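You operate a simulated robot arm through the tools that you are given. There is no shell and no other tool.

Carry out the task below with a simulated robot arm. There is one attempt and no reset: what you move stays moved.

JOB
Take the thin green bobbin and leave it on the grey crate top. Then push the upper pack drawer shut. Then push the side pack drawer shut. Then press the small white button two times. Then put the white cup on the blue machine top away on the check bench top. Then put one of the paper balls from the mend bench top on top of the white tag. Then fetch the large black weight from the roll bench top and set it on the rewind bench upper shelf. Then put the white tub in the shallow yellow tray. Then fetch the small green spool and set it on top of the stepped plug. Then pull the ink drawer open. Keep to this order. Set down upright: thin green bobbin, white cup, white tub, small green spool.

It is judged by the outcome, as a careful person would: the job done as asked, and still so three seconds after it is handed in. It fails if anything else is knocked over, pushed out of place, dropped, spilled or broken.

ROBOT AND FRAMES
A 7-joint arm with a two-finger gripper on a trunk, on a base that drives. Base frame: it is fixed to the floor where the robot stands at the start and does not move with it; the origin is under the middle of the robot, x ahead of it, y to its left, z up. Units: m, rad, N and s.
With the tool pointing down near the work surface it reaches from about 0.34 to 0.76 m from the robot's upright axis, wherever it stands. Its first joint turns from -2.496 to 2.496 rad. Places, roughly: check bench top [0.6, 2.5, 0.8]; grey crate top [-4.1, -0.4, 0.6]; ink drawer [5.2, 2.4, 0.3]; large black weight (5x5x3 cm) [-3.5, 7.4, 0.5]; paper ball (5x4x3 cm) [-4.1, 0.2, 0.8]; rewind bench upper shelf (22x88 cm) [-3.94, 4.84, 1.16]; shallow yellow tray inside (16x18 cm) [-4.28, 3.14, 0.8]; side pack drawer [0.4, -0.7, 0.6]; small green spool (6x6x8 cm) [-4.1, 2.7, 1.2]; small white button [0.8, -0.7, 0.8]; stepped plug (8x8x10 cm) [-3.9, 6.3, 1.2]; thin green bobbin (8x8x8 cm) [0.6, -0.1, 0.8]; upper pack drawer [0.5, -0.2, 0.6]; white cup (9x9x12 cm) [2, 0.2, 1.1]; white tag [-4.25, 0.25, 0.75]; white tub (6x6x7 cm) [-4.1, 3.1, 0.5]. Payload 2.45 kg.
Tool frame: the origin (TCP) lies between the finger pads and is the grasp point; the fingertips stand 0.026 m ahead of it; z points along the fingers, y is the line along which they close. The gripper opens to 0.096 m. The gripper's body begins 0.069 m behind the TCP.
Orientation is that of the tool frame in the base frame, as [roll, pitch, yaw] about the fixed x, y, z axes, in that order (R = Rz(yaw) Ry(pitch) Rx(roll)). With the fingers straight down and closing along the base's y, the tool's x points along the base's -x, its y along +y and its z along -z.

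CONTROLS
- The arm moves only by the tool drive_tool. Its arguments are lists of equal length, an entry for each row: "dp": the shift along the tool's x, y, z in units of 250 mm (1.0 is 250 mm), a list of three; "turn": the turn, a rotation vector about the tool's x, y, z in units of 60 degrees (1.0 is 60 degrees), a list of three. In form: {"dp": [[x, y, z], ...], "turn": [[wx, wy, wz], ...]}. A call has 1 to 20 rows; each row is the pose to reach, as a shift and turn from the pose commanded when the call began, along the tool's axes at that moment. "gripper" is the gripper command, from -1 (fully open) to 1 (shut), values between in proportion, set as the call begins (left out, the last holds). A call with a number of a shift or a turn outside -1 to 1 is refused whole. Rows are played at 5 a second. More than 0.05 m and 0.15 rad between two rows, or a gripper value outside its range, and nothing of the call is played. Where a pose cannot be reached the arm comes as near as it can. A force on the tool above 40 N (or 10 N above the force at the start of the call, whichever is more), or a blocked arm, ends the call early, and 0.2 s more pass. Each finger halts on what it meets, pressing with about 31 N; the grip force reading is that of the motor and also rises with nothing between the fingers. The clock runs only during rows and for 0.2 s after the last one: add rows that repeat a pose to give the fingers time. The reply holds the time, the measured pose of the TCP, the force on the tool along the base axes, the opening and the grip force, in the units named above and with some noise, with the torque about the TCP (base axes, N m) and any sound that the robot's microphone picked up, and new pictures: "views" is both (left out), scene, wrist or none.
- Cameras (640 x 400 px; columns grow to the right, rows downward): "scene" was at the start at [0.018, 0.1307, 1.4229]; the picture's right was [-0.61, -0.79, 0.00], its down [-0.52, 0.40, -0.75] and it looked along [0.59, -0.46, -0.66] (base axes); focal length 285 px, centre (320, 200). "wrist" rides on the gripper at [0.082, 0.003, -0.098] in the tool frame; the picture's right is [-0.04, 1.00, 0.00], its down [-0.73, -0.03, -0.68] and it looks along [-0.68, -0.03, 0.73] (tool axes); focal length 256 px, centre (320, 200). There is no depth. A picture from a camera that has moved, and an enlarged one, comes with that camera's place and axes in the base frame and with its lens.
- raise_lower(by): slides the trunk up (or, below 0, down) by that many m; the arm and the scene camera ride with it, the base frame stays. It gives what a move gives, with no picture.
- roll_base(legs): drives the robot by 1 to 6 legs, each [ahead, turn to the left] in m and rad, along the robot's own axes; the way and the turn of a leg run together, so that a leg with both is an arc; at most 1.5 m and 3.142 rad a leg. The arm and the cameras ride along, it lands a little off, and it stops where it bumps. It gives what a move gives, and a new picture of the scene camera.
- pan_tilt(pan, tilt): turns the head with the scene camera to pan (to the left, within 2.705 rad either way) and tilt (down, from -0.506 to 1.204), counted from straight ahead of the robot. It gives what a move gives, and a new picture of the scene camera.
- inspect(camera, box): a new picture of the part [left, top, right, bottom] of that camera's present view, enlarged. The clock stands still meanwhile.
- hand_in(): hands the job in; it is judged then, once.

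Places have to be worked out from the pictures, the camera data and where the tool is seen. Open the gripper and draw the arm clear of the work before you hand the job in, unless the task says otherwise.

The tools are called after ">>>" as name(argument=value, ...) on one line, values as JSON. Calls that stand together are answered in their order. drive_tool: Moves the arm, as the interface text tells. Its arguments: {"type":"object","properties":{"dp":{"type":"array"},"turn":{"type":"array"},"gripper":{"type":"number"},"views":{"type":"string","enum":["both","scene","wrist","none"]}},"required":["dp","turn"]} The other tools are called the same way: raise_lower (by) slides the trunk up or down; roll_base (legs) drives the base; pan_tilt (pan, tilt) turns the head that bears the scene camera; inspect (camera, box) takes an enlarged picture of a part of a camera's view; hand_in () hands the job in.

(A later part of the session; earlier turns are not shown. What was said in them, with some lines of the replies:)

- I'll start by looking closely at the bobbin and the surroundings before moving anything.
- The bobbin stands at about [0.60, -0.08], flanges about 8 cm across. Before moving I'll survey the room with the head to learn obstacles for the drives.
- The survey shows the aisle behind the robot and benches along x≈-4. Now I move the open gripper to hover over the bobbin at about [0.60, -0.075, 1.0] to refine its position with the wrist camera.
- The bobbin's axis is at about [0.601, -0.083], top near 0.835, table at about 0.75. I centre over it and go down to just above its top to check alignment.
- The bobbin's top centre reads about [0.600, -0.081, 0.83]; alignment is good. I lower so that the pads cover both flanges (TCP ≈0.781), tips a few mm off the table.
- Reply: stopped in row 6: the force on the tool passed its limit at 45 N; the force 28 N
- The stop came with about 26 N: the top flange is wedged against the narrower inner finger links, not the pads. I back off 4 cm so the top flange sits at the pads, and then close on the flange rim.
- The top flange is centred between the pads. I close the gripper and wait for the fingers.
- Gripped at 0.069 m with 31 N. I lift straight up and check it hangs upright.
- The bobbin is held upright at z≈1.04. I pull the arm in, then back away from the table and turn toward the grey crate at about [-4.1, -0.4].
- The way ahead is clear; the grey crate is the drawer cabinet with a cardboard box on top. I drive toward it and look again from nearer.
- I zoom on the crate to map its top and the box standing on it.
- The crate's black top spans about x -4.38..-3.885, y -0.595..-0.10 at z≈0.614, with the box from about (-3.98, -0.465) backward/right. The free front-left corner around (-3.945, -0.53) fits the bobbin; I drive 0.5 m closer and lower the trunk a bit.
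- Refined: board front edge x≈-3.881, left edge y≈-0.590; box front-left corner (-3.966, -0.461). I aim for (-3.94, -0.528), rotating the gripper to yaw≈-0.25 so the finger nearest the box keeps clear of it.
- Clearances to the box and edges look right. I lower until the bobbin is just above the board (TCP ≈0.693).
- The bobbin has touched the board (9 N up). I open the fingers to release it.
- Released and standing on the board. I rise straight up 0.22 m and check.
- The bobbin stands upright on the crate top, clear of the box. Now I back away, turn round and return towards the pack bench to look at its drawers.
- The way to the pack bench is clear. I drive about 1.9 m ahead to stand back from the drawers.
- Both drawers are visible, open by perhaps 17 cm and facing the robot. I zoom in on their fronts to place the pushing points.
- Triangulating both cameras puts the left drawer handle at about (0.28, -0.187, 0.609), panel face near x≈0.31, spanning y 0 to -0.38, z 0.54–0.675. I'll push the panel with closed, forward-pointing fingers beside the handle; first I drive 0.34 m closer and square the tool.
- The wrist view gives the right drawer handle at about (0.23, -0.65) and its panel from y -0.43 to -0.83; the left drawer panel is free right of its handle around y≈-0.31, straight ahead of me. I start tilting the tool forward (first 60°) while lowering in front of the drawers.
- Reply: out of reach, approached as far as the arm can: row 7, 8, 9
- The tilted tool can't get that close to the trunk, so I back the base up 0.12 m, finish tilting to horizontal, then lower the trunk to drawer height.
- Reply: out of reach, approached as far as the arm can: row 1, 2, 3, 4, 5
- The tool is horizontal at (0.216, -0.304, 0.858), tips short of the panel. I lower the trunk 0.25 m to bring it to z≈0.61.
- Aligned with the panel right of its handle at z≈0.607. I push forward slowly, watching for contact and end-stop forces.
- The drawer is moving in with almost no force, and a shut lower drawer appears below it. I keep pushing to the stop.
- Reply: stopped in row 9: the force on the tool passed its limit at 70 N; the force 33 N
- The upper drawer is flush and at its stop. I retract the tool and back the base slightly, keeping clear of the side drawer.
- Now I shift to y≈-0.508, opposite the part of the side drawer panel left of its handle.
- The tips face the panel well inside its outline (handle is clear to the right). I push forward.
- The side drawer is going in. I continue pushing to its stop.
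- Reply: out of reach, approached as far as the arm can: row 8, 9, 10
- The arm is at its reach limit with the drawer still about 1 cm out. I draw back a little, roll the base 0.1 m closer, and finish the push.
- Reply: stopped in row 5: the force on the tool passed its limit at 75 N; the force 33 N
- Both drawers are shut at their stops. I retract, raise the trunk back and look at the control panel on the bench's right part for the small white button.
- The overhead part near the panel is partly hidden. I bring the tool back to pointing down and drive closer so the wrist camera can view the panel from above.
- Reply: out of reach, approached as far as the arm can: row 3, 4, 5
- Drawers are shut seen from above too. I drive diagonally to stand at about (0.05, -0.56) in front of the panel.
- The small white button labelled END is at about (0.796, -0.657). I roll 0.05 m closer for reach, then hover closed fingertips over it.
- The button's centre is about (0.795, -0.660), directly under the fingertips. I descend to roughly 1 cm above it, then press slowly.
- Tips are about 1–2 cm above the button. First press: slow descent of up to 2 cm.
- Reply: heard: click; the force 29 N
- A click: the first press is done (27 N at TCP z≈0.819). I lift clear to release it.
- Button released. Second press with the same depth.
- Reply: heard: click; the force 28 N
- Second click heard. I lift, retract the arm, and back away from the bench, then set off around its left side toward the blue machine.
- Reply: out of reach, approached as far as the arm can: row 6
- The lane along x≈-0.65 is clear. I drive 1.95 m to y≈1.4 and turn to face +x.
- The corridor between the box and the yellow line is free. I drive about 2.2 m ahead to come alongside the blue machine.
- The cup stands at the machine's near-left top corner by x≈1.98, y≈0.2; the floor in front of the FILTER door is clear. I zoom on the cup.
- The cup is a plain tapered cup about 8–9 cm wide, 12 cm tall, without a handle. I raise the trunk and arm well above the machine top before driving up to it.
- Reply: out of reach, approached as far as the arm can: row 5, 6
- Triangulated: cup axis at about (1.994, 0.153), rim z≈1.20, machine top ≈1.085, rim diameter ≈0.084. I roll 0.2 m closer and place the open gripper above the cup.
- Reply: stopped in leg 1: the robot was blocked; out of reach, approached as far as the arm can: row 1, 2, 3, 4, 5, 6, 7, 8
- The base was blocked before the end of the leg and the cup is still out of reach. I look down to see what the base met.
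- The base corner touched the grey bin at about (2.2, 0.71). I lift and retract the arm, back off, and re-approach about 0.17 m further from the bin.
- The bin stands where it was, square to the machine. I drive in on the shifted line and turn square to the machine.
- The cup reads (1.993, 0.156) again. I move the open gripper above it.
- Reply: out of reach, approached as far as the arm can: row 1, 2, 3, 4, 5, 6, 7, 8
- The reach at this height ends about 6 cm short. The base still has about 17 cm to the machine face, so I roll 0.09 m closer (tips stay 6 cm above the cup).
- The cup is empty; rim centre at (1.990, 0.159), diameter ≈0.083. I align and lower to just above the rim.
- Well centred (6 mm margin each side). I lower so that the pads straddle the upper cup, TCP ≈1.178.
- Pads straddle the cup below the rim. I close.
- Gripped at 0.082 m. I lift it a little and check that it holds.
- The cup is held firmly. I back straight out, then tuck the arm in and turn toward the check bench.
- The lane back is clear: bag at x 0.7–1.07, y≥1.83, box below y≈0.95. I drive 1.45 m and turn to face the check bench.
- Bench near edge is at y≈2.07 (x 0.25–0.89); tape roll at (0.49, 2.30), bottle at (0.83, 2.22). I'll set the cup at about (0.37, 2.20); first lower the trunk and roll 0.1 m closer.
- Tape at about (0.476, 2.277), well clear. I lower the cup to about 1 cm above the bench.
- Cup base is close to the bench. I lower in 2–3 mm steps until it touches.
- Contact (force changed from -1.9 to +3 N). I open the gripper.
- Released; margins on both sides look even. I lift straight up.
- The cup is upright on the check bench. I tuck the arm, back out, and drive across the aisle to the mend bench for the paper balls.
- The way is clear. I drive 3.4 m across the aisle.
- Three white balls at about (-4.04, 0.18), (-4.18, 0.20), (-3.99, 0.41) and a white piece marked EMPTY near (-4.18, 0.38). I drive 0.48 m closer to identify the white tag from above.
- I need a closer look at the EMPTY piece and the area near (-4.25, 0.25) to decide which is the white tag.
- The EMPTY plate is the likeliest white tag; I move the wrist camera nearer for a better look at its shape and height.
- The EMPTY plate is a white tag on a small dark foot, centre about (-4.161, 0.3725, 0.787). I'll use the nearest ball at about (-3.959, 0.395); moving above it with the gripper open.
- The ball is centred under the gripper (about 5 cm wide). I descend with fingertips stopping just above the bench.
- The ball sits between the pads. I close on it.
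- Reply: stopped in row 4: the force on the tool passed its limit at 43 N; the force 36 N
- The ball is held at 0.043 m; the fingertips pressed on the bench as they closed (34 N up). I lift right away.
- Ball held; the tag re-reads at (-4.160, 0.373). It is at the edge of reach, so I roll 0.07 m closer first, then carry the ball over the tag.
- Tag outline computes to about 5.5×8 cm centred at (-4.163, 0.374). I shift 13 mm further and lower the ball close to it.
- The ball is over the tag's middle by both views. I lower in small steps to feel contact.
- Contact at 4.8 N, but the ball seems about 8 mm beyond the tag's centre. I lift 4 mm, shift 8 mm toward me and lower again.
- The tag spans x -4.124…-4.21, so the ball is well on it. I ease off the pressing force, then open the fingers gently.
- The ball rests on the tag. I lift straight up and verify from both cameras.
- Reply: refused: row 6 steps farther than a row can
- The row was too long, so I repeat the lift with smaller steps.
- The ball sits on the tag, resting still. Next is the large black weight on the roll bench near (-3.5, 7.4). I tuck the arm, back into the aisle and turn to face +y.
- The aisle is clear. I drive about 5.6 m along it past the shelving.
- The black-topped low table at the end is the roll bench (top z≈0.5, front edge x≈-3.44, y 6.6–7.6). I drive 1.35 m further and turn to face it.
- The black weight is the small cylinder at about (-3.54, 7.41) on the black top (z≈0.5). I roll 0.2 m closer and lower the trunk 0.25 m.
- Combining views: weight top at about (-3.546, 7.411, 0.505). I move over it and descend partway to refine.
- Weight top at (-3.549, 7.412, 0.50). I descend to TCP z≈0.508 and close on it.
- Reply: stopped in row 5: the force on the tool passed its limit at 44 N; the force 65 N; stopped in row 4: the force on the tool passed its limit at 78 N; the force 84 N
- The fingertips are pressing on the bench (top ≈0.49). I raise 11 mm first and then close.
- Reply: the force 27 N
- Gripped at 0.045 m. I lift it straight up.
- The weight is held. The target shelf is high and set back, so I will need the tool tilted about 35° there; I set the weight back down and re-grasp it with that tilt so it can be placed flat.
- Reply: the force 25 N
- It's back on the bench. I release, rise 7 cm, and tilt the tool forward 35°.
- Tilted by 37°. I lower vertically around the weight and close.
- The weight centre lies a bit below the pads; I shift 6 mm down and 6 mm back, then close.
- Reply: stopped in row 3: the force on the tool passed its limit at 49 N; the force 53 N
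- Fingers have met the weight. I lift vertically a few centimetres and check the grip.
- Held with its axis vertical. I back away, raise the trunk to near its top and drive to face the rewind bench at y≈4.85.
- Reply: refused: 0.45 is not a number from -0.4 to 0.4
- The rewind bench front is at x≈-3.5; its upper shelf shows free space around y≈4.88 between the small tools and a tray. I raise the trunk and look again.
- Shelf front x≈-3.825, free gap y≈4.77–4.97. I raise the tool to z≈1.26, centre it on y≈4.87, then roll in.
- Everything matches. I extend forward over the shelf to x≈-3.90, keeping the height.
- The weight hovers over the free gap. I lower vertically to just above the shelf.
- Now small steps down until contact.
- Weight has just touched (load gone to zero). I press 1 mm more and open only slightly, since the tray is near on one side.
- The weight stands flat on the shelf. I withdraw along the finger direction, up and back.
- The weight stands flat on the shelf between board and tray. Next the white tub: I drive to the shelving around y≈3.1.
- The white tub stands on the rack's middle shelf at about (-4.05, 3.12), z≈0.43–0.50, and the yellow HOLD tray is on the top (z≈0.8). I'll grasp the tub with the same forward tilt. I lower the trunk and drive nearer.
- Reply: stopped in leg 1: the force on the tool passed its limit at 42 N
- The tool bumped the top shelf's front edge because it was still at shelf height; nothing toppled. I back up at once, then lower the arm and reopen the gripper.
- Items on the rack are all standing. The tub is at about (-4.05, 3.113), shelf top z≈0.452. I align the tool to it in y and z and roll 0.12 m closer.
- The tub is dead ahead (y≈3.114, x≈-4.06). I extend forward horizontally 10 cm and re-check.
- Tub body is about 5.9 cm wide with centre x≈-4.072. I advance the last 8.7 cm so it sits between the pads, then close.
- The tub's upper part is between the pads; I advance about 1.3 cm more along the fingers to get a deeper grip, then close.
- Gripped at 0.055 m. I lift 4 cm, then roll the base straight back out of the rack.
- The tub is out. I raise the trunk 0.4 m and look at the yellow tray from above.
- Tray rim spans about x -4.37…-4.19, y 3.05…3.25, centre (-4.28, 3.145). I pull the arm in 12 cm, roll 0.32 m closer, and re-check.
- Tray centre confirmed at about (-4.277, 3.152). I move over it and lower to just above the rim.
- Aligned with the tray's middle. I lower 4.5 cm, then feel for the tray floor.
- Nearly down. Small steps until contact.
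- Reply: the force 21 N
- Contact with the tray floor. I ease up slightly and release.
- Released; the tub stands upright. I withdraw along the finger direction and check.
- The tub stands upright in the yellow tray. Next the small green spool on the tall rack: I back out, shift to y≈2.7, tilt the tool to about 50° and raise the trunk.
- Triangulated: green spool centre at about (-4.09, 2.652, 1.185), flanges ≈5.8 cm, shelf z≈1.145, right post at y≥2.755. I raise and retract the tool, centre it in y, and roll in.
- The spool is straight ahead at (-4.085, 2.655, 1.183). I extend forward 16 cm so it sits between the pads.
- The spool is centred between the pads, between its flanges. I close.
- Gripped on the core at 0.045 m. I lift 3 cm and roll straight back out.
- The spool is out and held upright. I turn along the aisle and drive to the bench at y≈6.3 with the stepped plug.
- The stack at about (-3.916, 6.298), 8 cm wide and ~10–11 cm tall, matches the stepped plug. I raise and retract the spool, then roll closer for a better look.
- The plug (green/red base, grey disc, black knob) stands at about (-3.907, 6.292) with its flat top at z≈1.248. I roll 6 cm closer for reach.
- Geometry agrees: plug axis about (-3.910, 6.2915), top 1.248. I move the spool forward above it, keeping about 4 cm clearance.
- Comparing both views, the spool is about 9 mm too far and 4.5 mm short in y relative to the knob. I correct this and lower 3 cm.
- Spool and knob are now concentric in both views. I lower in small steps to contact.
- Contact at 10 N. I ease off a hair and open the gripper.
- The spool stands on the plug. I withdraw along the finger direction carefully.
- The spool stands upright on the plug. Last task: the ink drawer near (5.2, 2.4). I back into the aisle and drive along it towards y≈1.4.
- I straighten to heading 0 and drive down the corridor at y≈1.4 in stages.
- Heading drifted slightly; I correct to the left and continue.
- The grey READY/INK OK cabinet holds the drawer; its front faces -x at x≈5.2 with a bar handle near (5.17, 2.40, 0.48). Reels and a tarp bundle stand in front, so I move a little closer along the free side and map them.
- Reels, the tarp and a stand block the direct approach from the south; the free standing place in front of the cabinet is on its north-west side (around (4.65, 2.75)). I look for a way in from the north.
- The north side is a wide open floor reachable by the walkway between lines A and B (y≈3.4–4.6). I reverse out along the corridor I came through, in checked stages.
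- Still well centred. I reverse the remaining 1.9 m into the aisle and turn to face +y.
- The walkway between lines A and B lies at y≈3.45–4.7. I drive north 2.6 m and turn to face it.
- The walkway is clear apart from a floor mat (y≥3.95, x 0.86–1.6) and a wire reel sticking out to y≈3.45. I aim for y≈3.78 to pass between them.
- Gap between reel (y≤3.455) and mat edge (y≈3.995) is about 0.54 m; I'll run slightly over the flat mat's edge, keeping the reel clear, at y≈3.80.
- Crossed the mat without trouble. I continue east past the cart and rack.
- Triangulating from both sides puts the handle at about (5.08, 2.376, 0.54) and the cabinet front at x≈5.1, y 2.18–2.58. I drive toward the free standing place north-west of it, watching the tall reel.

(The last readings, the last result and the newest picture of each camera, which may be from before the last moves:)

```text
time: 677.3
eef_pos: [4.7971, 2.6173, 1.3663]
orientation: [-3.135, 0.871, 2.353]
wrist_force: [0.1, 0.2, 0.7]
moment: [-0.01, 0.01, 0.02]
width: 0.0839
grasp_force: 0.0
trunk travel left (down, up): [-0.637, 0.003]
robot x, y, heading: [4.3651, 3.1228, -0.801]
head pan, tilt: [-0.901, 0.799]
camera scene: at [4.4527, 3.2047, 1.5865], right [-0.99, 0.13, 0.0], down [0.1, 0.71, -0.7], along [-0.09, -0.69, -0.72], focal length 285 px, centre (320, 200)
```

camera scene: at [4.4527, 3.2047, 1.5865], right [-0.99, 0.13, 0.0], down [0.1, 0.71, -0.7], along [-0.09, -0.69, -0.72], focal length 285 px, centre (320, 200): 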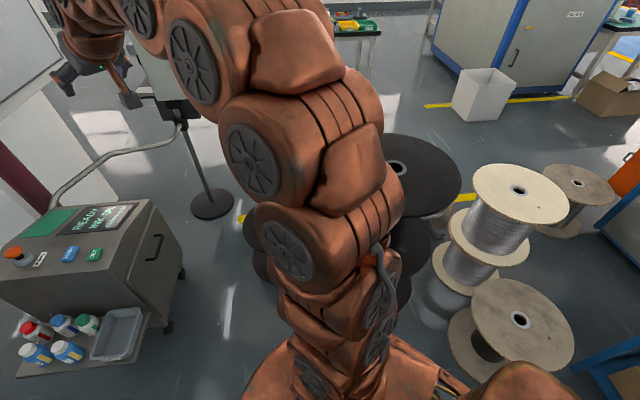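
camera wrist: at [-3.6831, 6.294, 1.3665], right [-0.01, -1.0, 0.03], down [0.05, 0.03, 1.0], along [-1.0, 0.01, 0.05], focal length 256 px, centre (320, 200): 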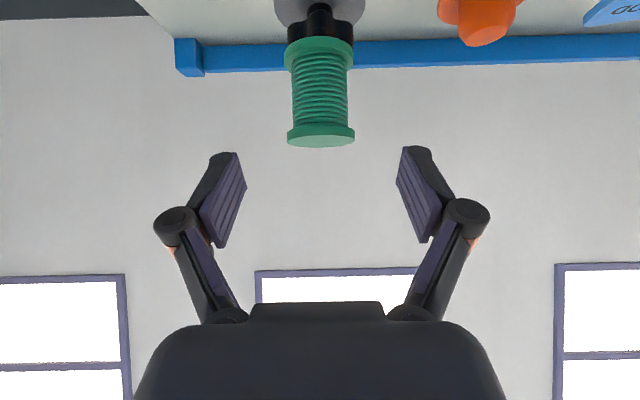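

This view confirms the handle at about (5.085, 2.38, 0.54). I zoom in to see its bar, gap and the drawer outline.

>>> pan_tilt(pan=-0.15, tilt=0.75)

>>> inspect(camera="scene", box=[200, 140, 340, 290])

>>> inspect(camera="wrist", box=[0, 0, 640, 400])

```text
time: 678.4
eef_pos: [4.7985, 2.6185, 1.3661]
orientation: [-3.136, 0.874, 2.354]
wrist_force: [-0.5, 0.4, -0.1]
moment: [0.01, 0.01, 0.0]
width: 0.0841
grasp_force: 0.0
trunk travel left (down, up): [-0.637, 0.003]
robot x, y, heading: [4.369, 3.1204, -0.805]
head pan, tilt: [-0.15, 0.75]
camera scene: at [4.5113, 3.2171, 1.5905], right [-0.82, -0.58, 0.0], down [-0.39, 0.56, -0.73], along [0.42, -0.6, -0.68], focal length 285 px, centre (320, 200)
```

scene: 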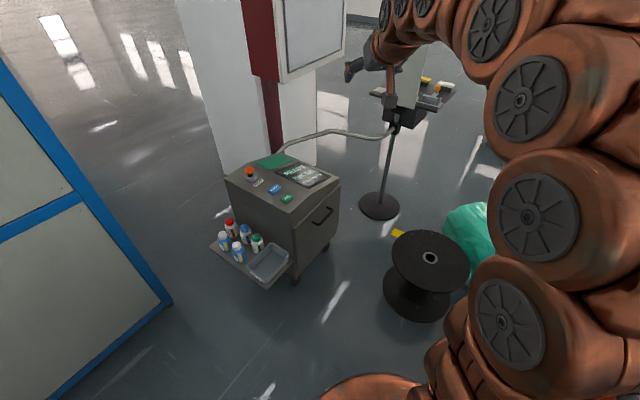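

```text
2.67 times, centred on (270, 215) of scene
camera zoom: at [4.5113, 3.2171, 1.5905], right [-0.82, -0.58, 0.0], down [-0.39, 0.56, -0.73], along [0.42, -0.6, -0.68], focal length 759 px, centre (453, 160)
```

zoom: 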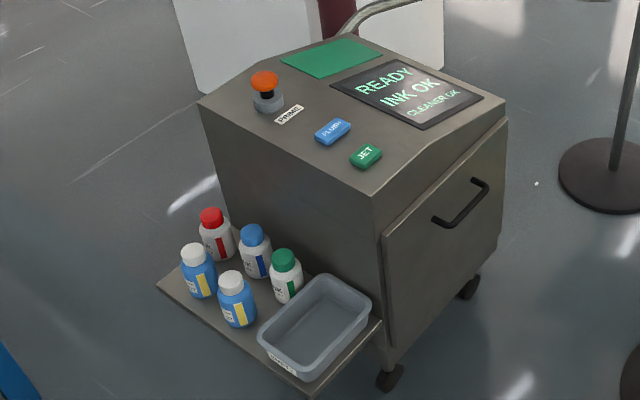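

```text
1.00 times, centred on (320, 200) of wrist (not enlarged: the box is as wide or as high as the picture)
camera zoom: at [4.7114, 2.7116, 1.3668], right [0.73, 0.68, 0.03], down [-0.05, 0.02, 1.0], along [0.68, -0.73, 0.05], focal length 256 px, centre (320, 200)
```

zoom: 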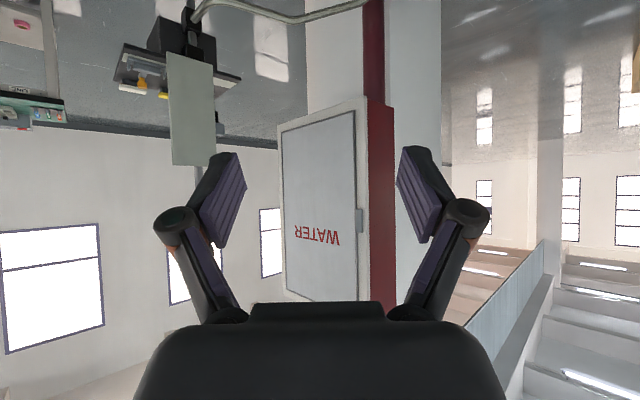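

The drawer front has a horizontal bar handle, y≈2.31–2.455 at x≈5.076, z≈0.55, panel at x≈5.105. I'll grip the bar with a horizontal tool, fingers above and below. First I lower the trunk and level the tool.

>>> raise_lower(by=-0.4)

>>> drive_tool(dp=[[0, 0, 0], [0, 0, 0], [0, 0, 0], [0, 0, 0], [0, 0, 0], [0, 0, 0]], turn=[[0, -0.135, 0], [0, -0.27, 0], [0, -0.4, 0], [0, -0.535, 0], [0, -0.667, 0], [0, -0.667, 0]], gripper=-0.3, views="none")

>>> drive_tool(dp=[[0, 0, 0], [0, 0, 0], [0, 0, 0], [0, 0, 0], [0, 0, 0], [0, 0, 0], [0, 0, 0], [0, 0, 0]], turn=[[0, 0, -0.125], [0, 0, -0.25], [0, 0, -0.375], [0, 0, -0.5], [0, 0, -0.625], [0, 0, -0.75], [0, 0, -0.75], [0, 0, -0.75]], views="wrist")

```text
time: 682.2
eef_pos: [4.7984, 2.6174, 0.9667]
orientation: [-3.136, 0.871, 2.352]
wrist_force: [0.3, 0.1, 0.5]
moment: [0.01, -0.04, -0.01]
width: 0.0841
grasp_force: 0.1
trunk travel left (down, up): [-0.237, 0.403]
robot x, y, heading: [4.3649, 3.1227, -0.801]
head pan, tilt: [-0.15, 0.75]
```

```text
time: 683.6
eef_pos: [4.7978, 2.618, 0.9654]
orientation: [-1.536, 1.566, -2.328]
wrist_force: [-0.6, 0.2, -0.1]
moment: [0.01, 0.02, -0.02]
width: 0.0624
grasp_force: 0.0
trunk travel left (down, up): [-0.237, 0.403]
robot x, y, heading: [4.3623, 3.1214, -0.803]
head pan, tilt: [-0.15, 0.75]
```

```text
time: 685.4
eef_pos: [4.798, 2.6169, 0.9652]
orientation: [-1.574, 0.78, -2.365]
wrist_force: [-0.7, 0.3, -0.5]
moment: [0.0, -0.02, 0.0]
width: 0.0624
grasp_force: 0.1
trunk travel left (down, up): [-0.237, 0.403]
robot x, y, heading: [4.3649, 3.1226, -0.803]
head pan, tilt: [-0.15, 0.75]
camera wrist: at [4.6897, 2.6494, 0.9059], right [0.52, 0.51, -0.68], down [-0.12, 0.83, 0.54], along [0.85, -0.2, 0.5], focal length 256 px, centre (320, 200)
```

wrist: 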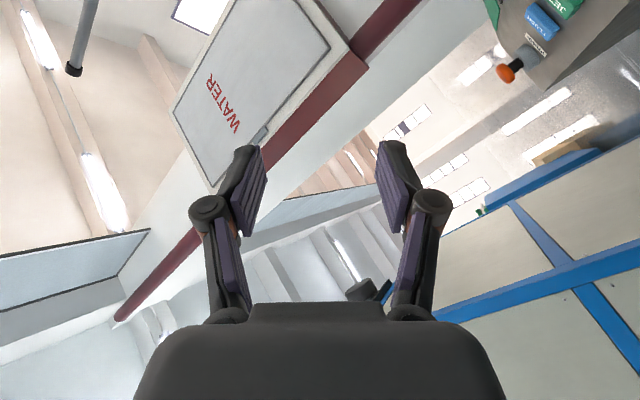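

Rotating as intended. I turn the remaining 45° so the fingers close vertically.

>>> drive_tool(dp=[[0, 0, 0], [0, 0, 0], [0, 0, 0], [0, 0, 0], [0, 0, 0], [0, 0, 0], [0, 0, 0]], turn=[[0, 0, -0.125], [0, 0, -0.25], [0, 0, -0.375], [0, 0, -0.5], [0, 0, -0.625], [0, 0, -0.745], [0, 0, -0.745]], views="wrist")

>>> pan_tilt(pan=-0.1, tilt=0.8)

```text
time: 687.0
eef_pos: [4.7982, 2.6182, 0.9675]
orientation: [-1.57, 0.0, -2.366]
wrist_force: [0.1, -0.2, -0.2]
moment: [-0.04, 0.02, 0.02]
width: 0.0625
grasp_force: 0.1
trunk travel left (down, up): [-0.237, 0.403]
robot x, y, heading: [4.3647, 3.1246, -0.806]
head pan, tilt: [-0.15, 0.75]
camera wrist: at [4.6716, 2.6312, 0.9629], right [0.03, 0.03, -1.0], down [0.05, 1.0, 0.03], along [1.0, -0.05, 0.03], focal length 256 px, centre (320, 200)
```

wrist: 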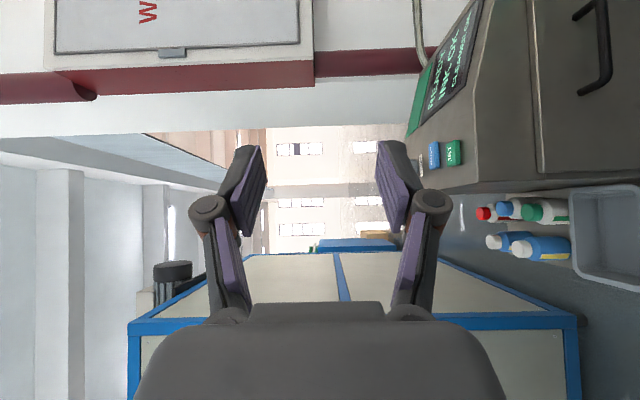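

```text
time: 687.6
eef_pos: [4.7969, 2.6174, 0.9676]
orientation: [-1.571, 0.0, -2.365]
wrist_force: [0.1, -0.1, -0.1]
moment: [0.02, -0.02, -0.02]
width: 0.0622
grasp_force: 0.1
trunk travel left (down, up): [-0.237, 0.403]
robot x, y, heading: [4.3687, 3.1223, -0.805]
head pan, tilt: [-0.099, 0.799]
camera scene: at [4.5133, 3.2213, 1.1865], right [-0.79, -0.62, 0.0], down [-0.44, 0.56, -0.7], along [0.43, -0.55, -0.72], focal length 285 px, centre (320, 200)
```

scene: 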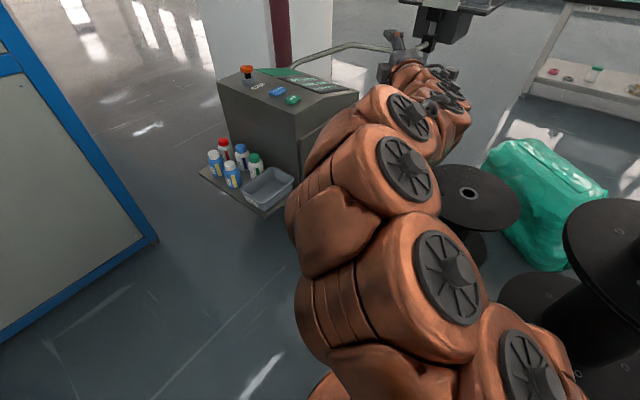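

The wrist camera now looks along +x with the fingers closing vertically. The bar reads about (5.075, 2.39, 0.54). I lower the trunk, roll 0.12 m closer and bring the tool to about 10 cm short of the bar.

>>> raise_lower(by=-0.2)

>>> roll_base(legs=[[0.12, 0]])

>>> drive_tool(dp=[[0, 0.15, 0], [0, 0.3, 0], [0, 0.45, 0], [0, 0.6, 0], [0, 0.75, 0], [0, 0.9, 0.02], [0, 0.9, 0.02]], turn=[[0, 0, 0], [0, 0, 0], [0, 0, 0], [0, 0, 0], [0, 0, 0], [0, 0, 0], [0, 0, 0]])

```text
time: 689.8
eef_pos: [4.798, 2.6178, 0.7666]
orientation: [-1.571, 0.0, -2.365]
wrist_force: [0.1, 0.4, 0.7]
moment: [0.01, -0.02, 0.01]
width: 0.0625
grasp_force: 0.0
trunk travel left (down, up): [-0.037, 0.603]
robot x, y, heading: [4.3674, 3.121, -0.808]
head pan, tilt: [-0.099, 0.799]
```

```text
time: 691.0
eef_pos: [4.8796, 2.5331, 0.7658]
orientation: [-1.569, -0.001, -2.364]
wrist_force: [0.0, 1.6, 0.9]
moment: [0.01, 0.01, 0.02]
width: 0.0625
grasp_force: 0.0
trunk travel left (down, up): [-0.037, 0.603]
robot x, y, heading: [4.4464, 3.0396, -0.802]
head pan, tilt: [-0.099, 0.799]
camera scene: at [4.5946, 3.1367, 0.9865], right [-0.79, -0.62, 0.0], down [-0.44, 0.56, -0.7], along [0.43, -0.55, -0.72], focal length 285 px, centre (320, 200)
```

scene: 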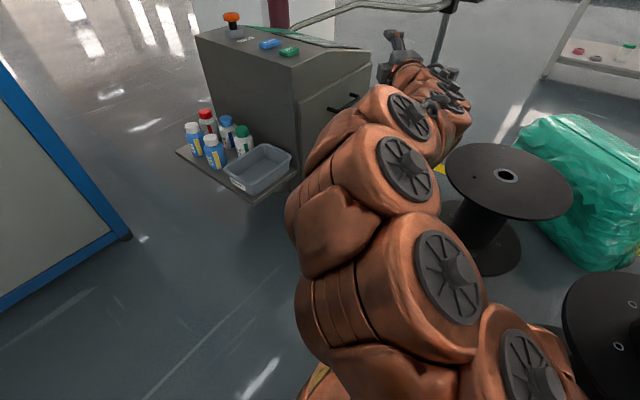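

```text
time: 692.6
eef_pos: [4.8849, 2.523, 0.555]
orientation: [-1.568, 0.004, -2.366]
wrist_force: [0.0, 0.0, -0.5]
moment: [0.0, 0.02, -0.02]
width: 0.0623
grasp_force: 0.1
out of reach, approached as far as the arm can: row 5, 6, 7
trunk travel left (down, up): [-0.037, 0.603]
robot x, y, heading: [4.445, 3.0356, -0.802]
head pan, tilt: [-0.099, 0.799]
camera scene: at [4.5946, 3.1367, 0.9865], right [-0.79, -0.62, 0.0], down [-0.44, 0.56, -0.7], along [0.43, -0.55, -0.72], focal length 285 px, centre (320, 200)
camera wrist: at [4.7592, 2.536, 0.5504], right [0.03, 0.03, -1.0], down [0.05, 1.0, 0.03], along [1.0, -0.05, 0.03], focal length 256 px, centre (320, 200)
```

scene: 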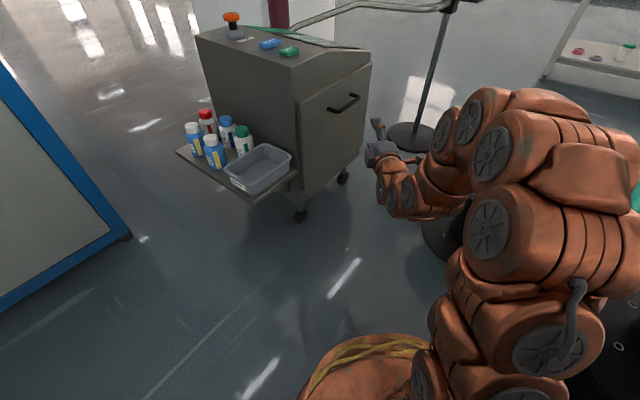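
wrist: 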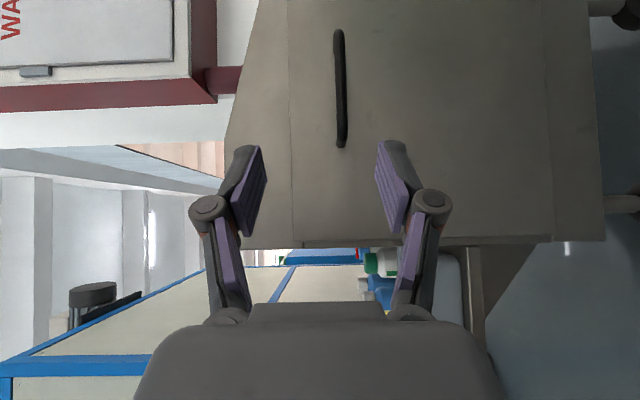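

The bar centre reads (5.076, 2.38, 0.531). I lower the trunk 2.4 cm to match its height, open wide, and approach to about 4 cm short of it.

>>> raise_lower(by=-0.024)

>>> drive_tool(dp=[[-0.029, 0, 0.15], [-0.058, 0, 0.3], [-0.087, 0, 0.45], [-0.116, 0, 0.6], [-0.145, 0, 0.75], [-0.145, 0, 0.75]], turn=[[0, 0, 0], [0, 0, 0], [0, 0, 0], [0, 0, 0], [0, 0, 0], [0, 0, 0]], gripper=-0.8)

```text
time: 693.3
eef_pos: [4.887, 2.5235, 0.5308]
orientation: [-1.571, 0.0, -2.365]
wrist_force: [-0.4, -0.4, -0.3]
moment: [-0.06, 0.02, 0.02]
width: 0.0623
grasp_force: 0.1
trunk travel left (down, up): [-0.013, 0.627]
robot x, y, heading: [4.449, 3.0387, -0.808]
head pan, tilt: [-0.099, 0.799]
```

```text
time: 694.7
eef_pos: [5.0432, 2.4139, 0.5312]
orientation: [-1.573, 0.001, -2.366]
wrist_force: [-0.4, -0.7, -0.2]
moment: [0.01, 0.01, 0.0]
width: 0.0864
grasp_force: 0.0
trunk travel left (down, up): [-0.013, 0.627]
robot x, y, heading: [4.447, 3.04, -0.806]
head pan, tilt: [-0.099, 0.799]
camera scene: at [4.5946, 3.1367, 0.9625], right [-0.79, -0.62, 0.0], down [-0.44, 0.56, -0.7], along [0.43, -0.55, -0.72], focal length 285 px, centre (320, 200)
camera wrist: at [4.9157, 2.4278, 0.527], right [0.03, 0.03, -1.0], down [0.05, 1.0, 0.03], along [1.0, -0.05, 0.03], focal length 256 px, centre (320, 200)
```

scene: 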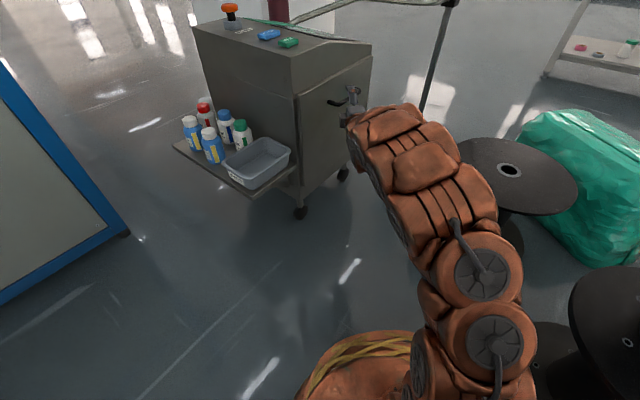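
wrist: 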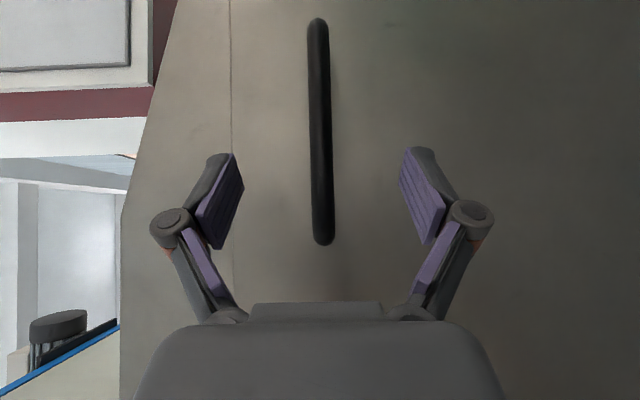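

The bar is centred between the fingers. I advance 3.6 cm so the bar lies between the pads, then close.

>>> drive_tool(dp=[[0, 0, 0.05], [0, 0, 0.1], [0, 0, 0.145], [0, 0, 0.145]], turn=[[0, 0, 0], [0, 0, 0], [0, 0, 0], [0, 0, 0]], views="wrist")

>>> drive_tool(dp=[[0, 0, 0], [0, 0, 0], [0, 0, 0], [0, 0, 0], [0, 0, 0], [0, 0, 0], [0, 0, 0]], turn=[[0, 0, 0], [0, 0, 0], [0, 0, 0], [0, 0, 0], [0, 0, 0], [0, 0, 0], [0, 0, 0]], gripper=1, views="wrist")

```text
time: 695.7
eef_pos: [5.0686, 2.3886, 0.5303]
orientation: [-1.571, -0.001, -2.366]
wrist_force: [-0.7, -0.8, -0.1]
moment: [0.0, -0.01, 0.0]
width: 0.0864
grasp_force: 0.0
trunk travel left (down, up): [-0.013, 0.627]
robot x, y, heading: [4.4462, 3.0386, -0.807]
head pan, tilt: [-0.099, 0.799]
camera wrist: at [4.9416, 2.4025, 0.5268], right [0.03, 0.03, -1.0], down [0.05, 1.0, 0.03], along [1.0, -0.05, 0.03], focal length 256 px, centre (320, 200)
```

wrist: 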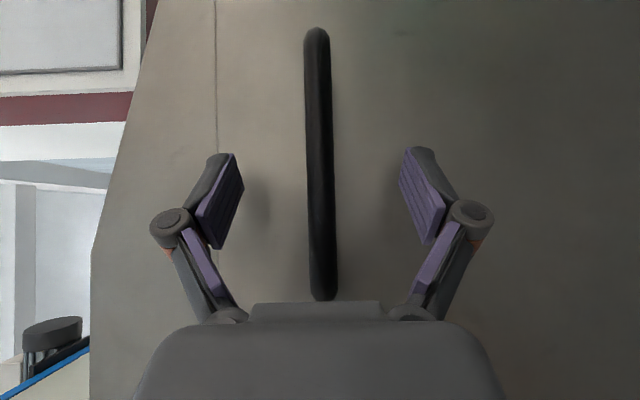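

```text
time: 697.3
eef_pos: [5.0684, 2.3881, 0.5298]
orientation: [-1.572, 0.0, -2.365]
wrist_force: [-0.6, 0.8, -2.2]
moment: [0.04, -0.06, -0.03]
width: 0.0127
grasp_force: 39.5
trunk travel left (down, up): [-0.013, 0.627]
robot x, y, heading: [4.4481, 3.0381, -0.803]
head pan, tilt: [-0.099, 0.799]
camera wrist: at [4.9415, 2.4025, 0.5263], right [0.03, 0.03, -1.0], down [0.05, 1.0, 0.03], along [1.0, -0.05, 0.03], focal length 256 px, centre (320, 200)
```

wrist: 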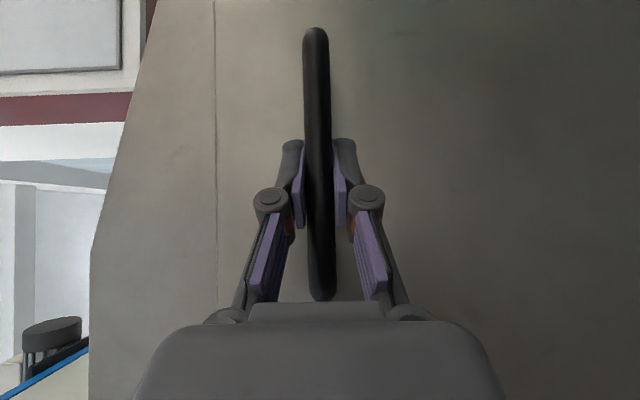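

The bar is gripped (12.7 mm). I pull straight along -x slowly, first 10 cm.

>>> drive_tool(dp=[[0.04, 0, -0.039], [0.085, 0, -0.084], [0.143, 0, -0.14], [0.2, 0, -0.196], [0.257, 0, -0.252], [0.286, 0, -0.28]], turn=[[0, 0, 0], [0, 0, 0], [0, 0, 0], [0, 0, 0], [0, 0, 0], [0, 0, 0]])

```text
time: 698.7
eef_pos: [4.9688, 2.3892, 0.5294]
orientation: [-1.576, -0.001, -2.363]
wrist_force: [-0.5, 23.4, -11.4]
moment: [0.14, 0.07, -0.47]
width: 0.0125
grasp_force: 39.5
trunk travel left (down, up): [-0.013, 0.627]
robot x, y, heading: [4.4483, 3.0371, -0.808]
head pan, tilt: [-0.099, 0.799]
camera scene: at [4.5948, 3.1371, 0.9623], right [-0.79, -0.62, 0.0], down [-0.44, 0.56, -0.7], along [0.43, -0.55, -0.72], focal length 285 px, centre (320, 200)
camera wrist: at [4.8411, 2.4027, 0.5266], right [0.03, 0.03, -1.0], down [0.05, 1.0, 0.03], along [1.0, -0.05, 0.02], focal length 256 px, centre (320, 200)
```

scene: 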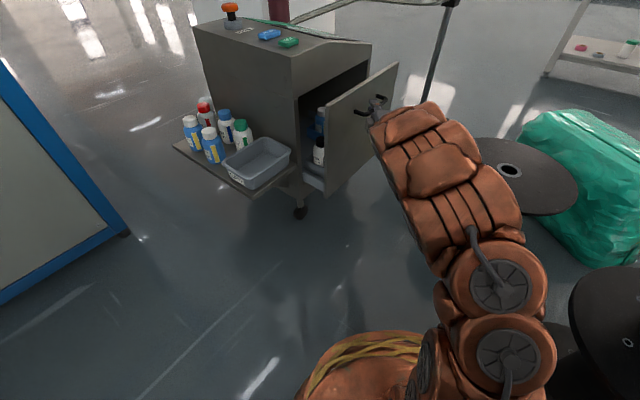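
wrist: 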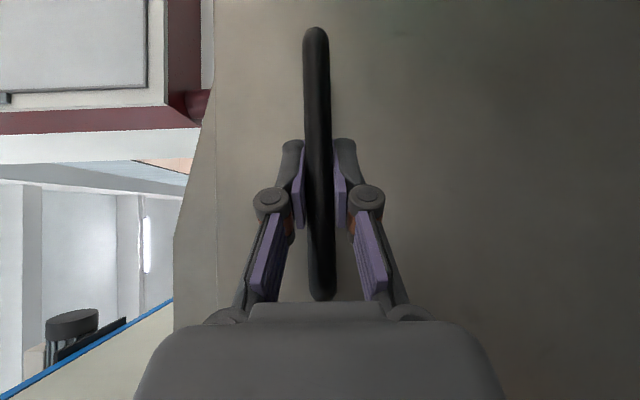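

The drawer is sliding open, showing bottles inside; a side force suggests the rail runs a touch toward +y. I continue pulling another 10 cm with a slight +y correction.

>>> drive_tool(dp=[[0.05, 0, -0.055], [0.1, 0, -0.108], [0.15, 0, -0.16], [0.2, 0, -0.213], [0.25, 0, -0.266], [0.272, 0, -0.29]], turn=[[0, 0, 0], [0, 0, 0], [0, 0, 0], [0, 0, 0], [0, 0, 0], [0, 0, 0]])

```text
time: 700.1
eef_pos: [4.8679, 2.3908, 0.5302]
orientation: [-1.572, 0.004, -2.369]
wrist_force: [-0.2, -35.9, -11.1]
moment: [0.06, -0.03, -0.02]
width: 0.013
grasp_force: 39.0
trunk travel left (down, up): [-0.013, 0.627]
robot x, y, heading: [4.4469, 3.0409, -0.807]
head pan, tilt: [-0.099, 0.799]
camera scene: at [4.5951, 3.1351, 0.9626], right [-0.79, -0.62, 0.0], down [-0.44, 0.57, -0.7], along [0.43, -0.55, -0.72], focal length 285 px, centre (320, 200)
camera wrist: at [4.7403, 2.4052, 0.5263], right [0.03, 0.03, -1.0], down [0.05, 1.0, 0.03], along [1.0, -0.05, 0.03], focal length 256 px, centre (320, 200)
```

scene: 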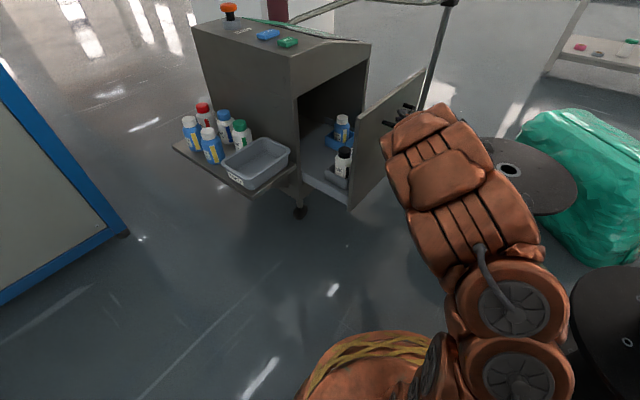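
wrist: 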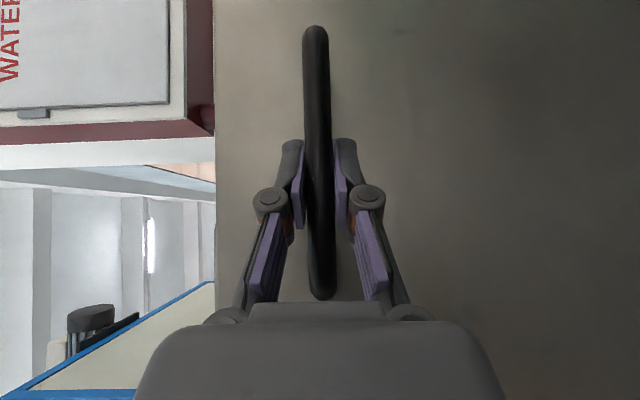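

It's 20 cm open and still moving freely; the rail runs along -x. I undo the y correction and pull up to 8 cm more, watching for the end stop (the reel is still well clear).

>>> drive_tool(dp=[[0.03, 0, -0.024], [0.075, 0, -0.066], [0.12, 0, -0.107], [0.16, 0, -0.145], [0.2, 0, -0.181], [0.237, 0, -0.2154]], turn=[[0, 0, 0], [0, 0, 0], [0, 0, 0], [0, 0, 0], [0, 0, 0], [0, 0, 0]])

```text
time: 701.5
eef_pos: [4.7883, 2.3891, 0.5297]
orientation: [-1.572, 0.002, -2.368]
wrist_force: [1.4, 29.9, -17.3]
moment: [0.28, -0.06, -0.81]
width: 0.0127
grasp_force: 39.5
trunk travel left (down, up): [-0.013, 0.627]
robot x, y, heading: [4.4499, 3.0368, -0.808]
head pan, tilt: [-0.099, 0.799]
camera scene: at [4.595, 3.1368, 0.9624], right [-0.79, -0.62, 0.0], down [-0.44, 0.56, -0.7], along [0.43, -0.55, -0.72], focal length 285 px, centre (320, 200)
camera wrist: at [4.6619, 2.4039, 0.5265], right [0.03, 0.03, -1.0], down [0.05, 1.0, 0.03], along [1.0, -0.05, 0.03], focal length 256 px, centre (320, 200)
```

scene: 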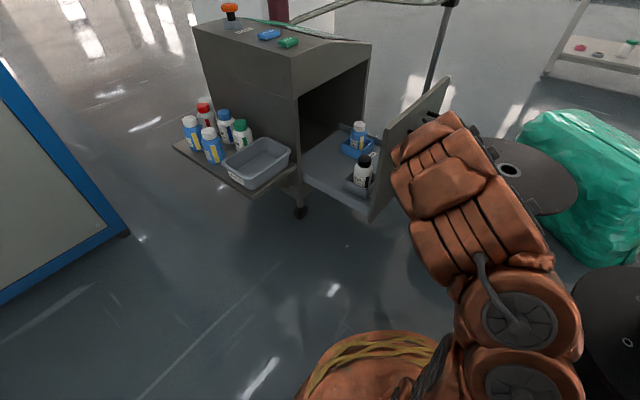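
wrist: 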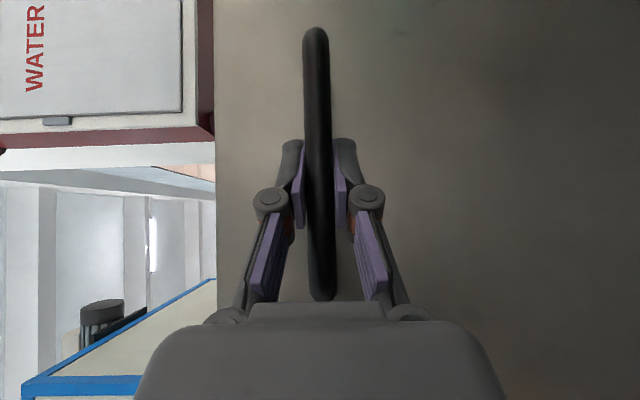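

The drawer is open by about 28 cm with its bottles standing. I open the fingers and back the tool away along its own direction.

>>> drive_tool(dp=[[0, 0, 0], [0, 0, 0], [0, 0, 0], [0, 0, 0], [0, 0, 0]], turn=[[0, 0, 0], [0, 0, 0], [0, 0, 0], [0, 0, 0], [0, 0, 0]], gripper=-0.6, views="wrist")

>>> drive_tool(dp=[[0, 0, -0.05], [0, 0, -0.12], [0, 0, -0.2], [0, 0, -0.28], [0, 0, -0.28]], turn=[[0, 0, 0], [0, 0, 0], [0, 0, 0], [0, 0, 0], [0, 0, 0]], views="both")

```text
time: 702.7
eef_pos: [4.7897, 2.3903, 0.5316]
orientation: [-1.57, 0.0, -2.365]
wrist_force: [-0.1, -0.1, 0.1]
moment: [0.0, -0.01, 0.03]
width: 0.0766
grasp_force: 0.0
trunk travel left (down, up): [-0.013, 0.627]
robot x, y, heading: [4.4429, 3.0387, -0.81]
head pan, tilt: [-0.099, 0.799]
camera wrist: at [4.6625, 2.4038, 0.527], right [0.03, 0.03, -1.0], down [0.05, 1.0, 0.03], along [1.0, -0.05, 0.03], focal length 256 px, centre (320, 200)
```

wrist: 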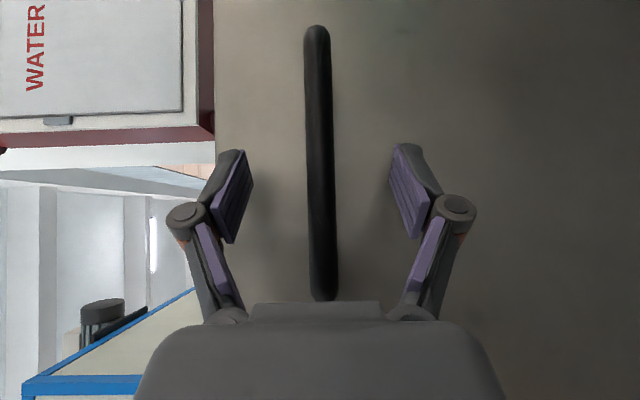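

```text
time: 703.9
eef_pos: [4.741, 2.4415, 0.5307]
orientation: [-1.571, 0.001, -2.363]
wrist_force: [-0.5, 0.7, -0.8]
moment: [-0.02, -0.03, 0.02]
width: 0.0766
grasp_force: 0.0
trunk travel left (down, up): [-0.013, 0.627]
robot x, y, heading: [4.4441, 3.0392, -0.806]
head pan, tilt: [-0.099, 0.799]
camera scene: at [4.5947, 3.1368, 0.9625], right [-0.79, -0.62, 0.0], down [-0.44, 0.56, -0.7], along [0.43, -0.55, -0.72], focal length 285 px, centre (320, 200)
camera wrist: at [4.6144, 2.4535, 0.5268], right [0.03, 0.03, -1.0], down [0.05, 1.0, 0.03], along [1.0, -0.05, 0.03], focal length 256 px, centre (320, 200)
```

scene: 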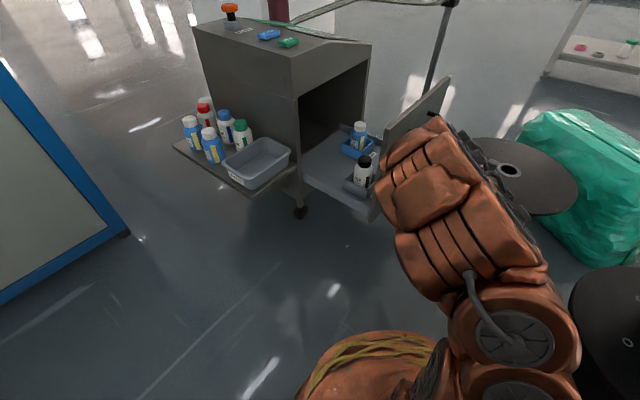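
wrist: 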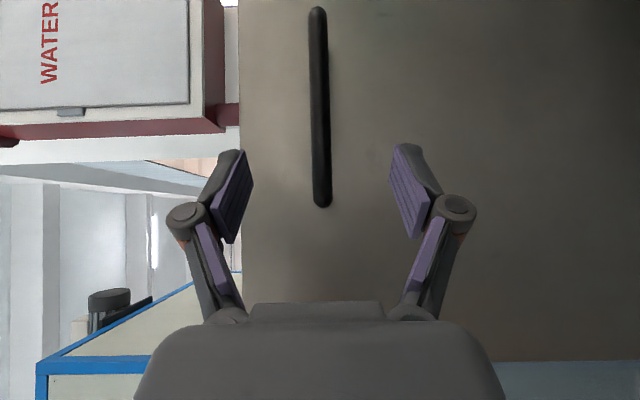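

The tool is clear of the handle. I raise the trunk, then back the base away and check the drawer and surroundings.

>>> raise_lower(by=0.4)

>>> roll_base(legs=[[-0.35, 0]])

>>> pan_tilt(pan=0.0, tilt=0.6)

```text
time: 707.8
eef_pos: [4.7405, 2.4395, 0.9295]
orientation: [-1.57, -0.002, -2.364]
wrist_force: [0.2, 0.4, -0.1]
moment: [-0.02, 0.02, 0.01]
width: 0.0768
grasp_force: 0.1
trunk travel left (down, up): [-0.413, 0.227]
robot x, y, heading: [4.447, 3.0357, -0.806]
head pan, tilt: [-0.099, 0.799]
```

```text
time: 710.0
eef_pos: [4.4953, 2.6942, 0.9312]
orientation: [-1.571, 0.0, -2.371]
wrist_force: [0.5, 0.1, 0.1]
moment: [0.04, 0.01, 0.0]
width: 0.0767
grasp_force: 0.0
trunk travel left (down, up): [-0.413, 0.227]
robot x, y, heading: [4.2004, 3.2939, -0.812]
head pan, tilt: [-0.099, 0.799]
camera scene: at [4.3517, 3.3904, 1.3625], right [-0.79, -0.61, 0.0], down [-0.44, 0.57, -0.7], along [0.43, -0.55, -0.72], focal length 285 px, centre (320, 200)
```

scene: 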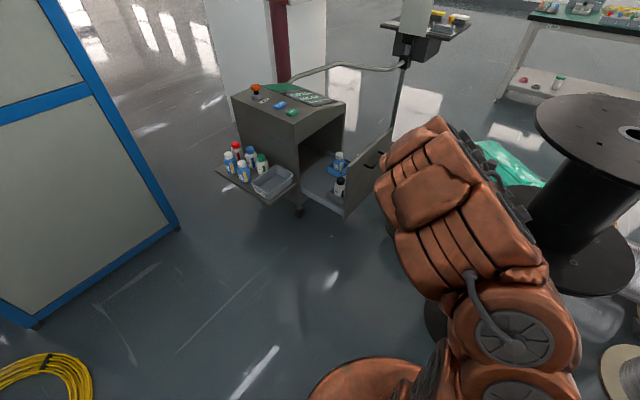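

```text
time: 710.8
eef_pos: [4.4954, 2.6932, 0.9306]
orientation: [-1.573, -0.001, -2.37]
wrist_force: [-0.5, 0.5, -0.4]
moment: [0.0, 0.03, 0.03]
width: 0.0771
grasp_force: 0.1
trunk travel left (down, up): [-0.413, 0.227]
robot x, y, heading: [4.2041, 3.293, -0.814]
head pan, tilt: [0.0, 0.6]
camera scene: at [4.3631, 3.39, 1.3793], right [-0.73, -0.69, 0.0], down [-0.39, 0.41, -0.82], along [0.57, -0.6, -0.57], focal length 285 px, centre (320, 200)
```

scene: 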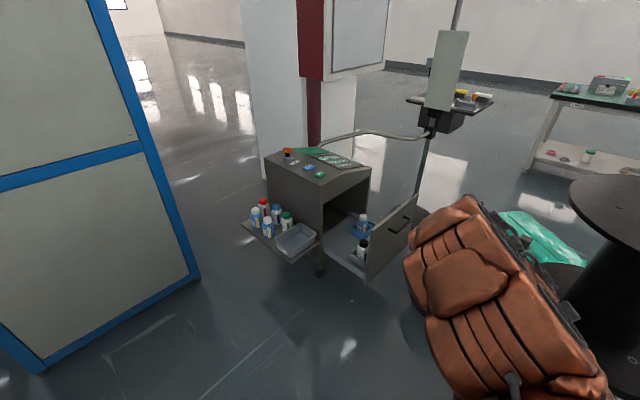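

The drawer stands open with everything upright. I open the gripper fully and back off a little more before handing in.

>>> roll_base(legs=[[-0.25, 0]])

>>> drive_tool(dp=[[0, 0, 0], [0, 0, 0], [0, 0, 0]], turn=[[0, 0, 0], [0, 0, 0], [0, 0, 0]], gripper=-1)

```text
time: 712.6
eef_pos: [4.3231, 2.8732, 0.9305]
orientation: [-1.571, 0.0, -2.37]
wrist_force: [-0.3, -0.7, 0.2]
moment: [-0.03, 0.0, -0.01]
width: 0.0768
grasp_force: 0.1
trunk travel left (down, up): [-0.413, 0.227]
robot x, y, heading: [4.0327, 3.4748, -0.812]
head pan, tilt: [0.0, 0.6]
camera scene: at [4.191, 3.5712, 1.3794], right [-0.73, -0.69, 0.0], down [-0.39, 0.41, -0.83], along [0.57, -0.6, -0.56], focal length 285 px, centre (320, 200)
```

scene: 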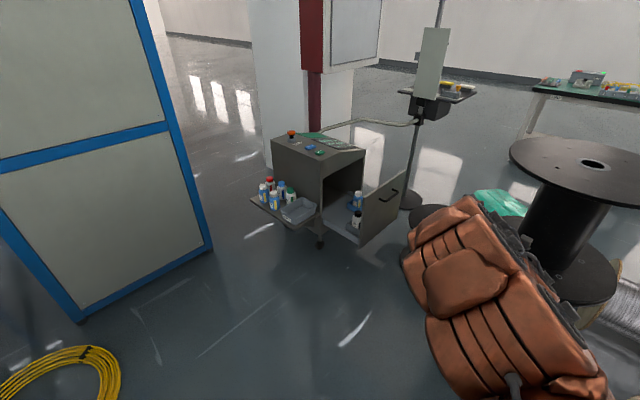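

```text
time: 713.4
eef_pos: [4.3224, 2.873, 0.9297]
orientation: [-1.571, 0.0, -2.37]
wrist_force: [-0.5, -0.6, 0.7]
moment: [0.01, 0.03, 0.0]
width: 0.0961
grasp_force: 0.0
trunk travel left (down, up): [-0.413, 0.227]
robot x, y, heading: [4.0294, 3.474, -0.808]
head pan, tilt: [0.0, 0.6]
camera scene: at [4.1911, 3.5712, 1.3794], right [-0.73, -0.69, 0.0], down [-0.39, 0.41, -0.83], along [0.57, -0.6, -0.56], focal length 285 px, centre (320, 200)
camera wrist: at [4.1958, 2.8883, 0.9268], right [0.03, 0.03, -1.0], down [0.05, 1.0, 0.03], along [1.0, -0.05, 0.03], focal length 256 px, centre (320, 200)
```

scene: 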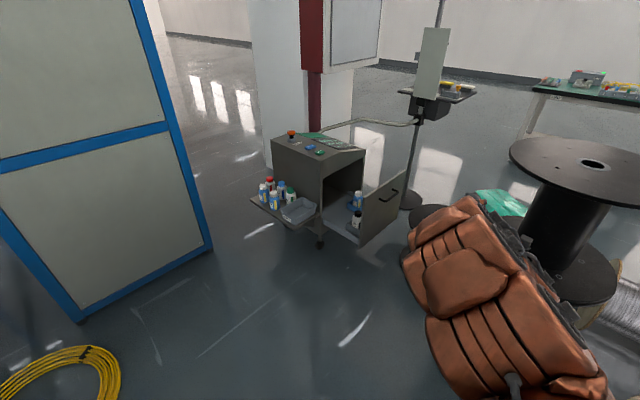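
wrist: 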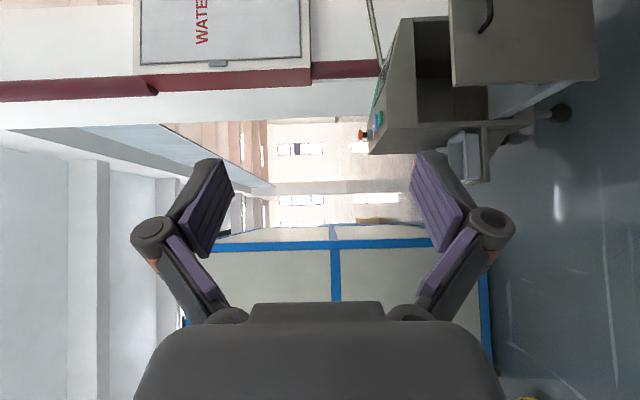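

All ten steps are done in order, the gripper is open and empty, and the arm is clear of the work. I hand the job in.

>>> hand_in()

```text
The job is handed in.
```

I did all ten steps in the order you gave and handed the job in. The arm was clear and the gripper open. I only have the cameras and force readings to go on, and I did not revisit the earlier places before handing in.

1. **Thin green bobbin:** it stands upright on the front-left corner of the grey crate top, beside the box.
2. **Upper pack drawer:** pushed in to its stop.
3. **Side pack drawer:** pushed in to its stop.
4. **Small white button (labelled END):** pressed twice, with a click heard each time.
5. **White cup:** it stands upright on the check bench top.
6. **Paper ball:** it rests on the white plate marked EMPTY, a little off centre. That plate was the closest match I could see to the white tag.
7. **Large black weight:** it stands flat on the rewind bench upper shelf, between a board and a tray.
8. **White tub:** it stands upright in the shallow yellow tray.
9. **Small green spool:** it stands upright on the coloured stack with the black knob. I took that to be the stepped plug because it matched the given position and size; an orange plug nearby did not.
10. **Ink drawer:** pulled open about 28 cm, with the bottles inside still standing.

There were two unplanned contacts. The base touched the corner of the grey bin beside the blue machine; the bin still stood square to the machine, and I could see no clear shift. The gripper also bumped the front edge of the shelf that holds the yellow tray; nothing on it fell or visibly moved.

On the way to the ink drawer the base also rolled over the edge of a floor mat.
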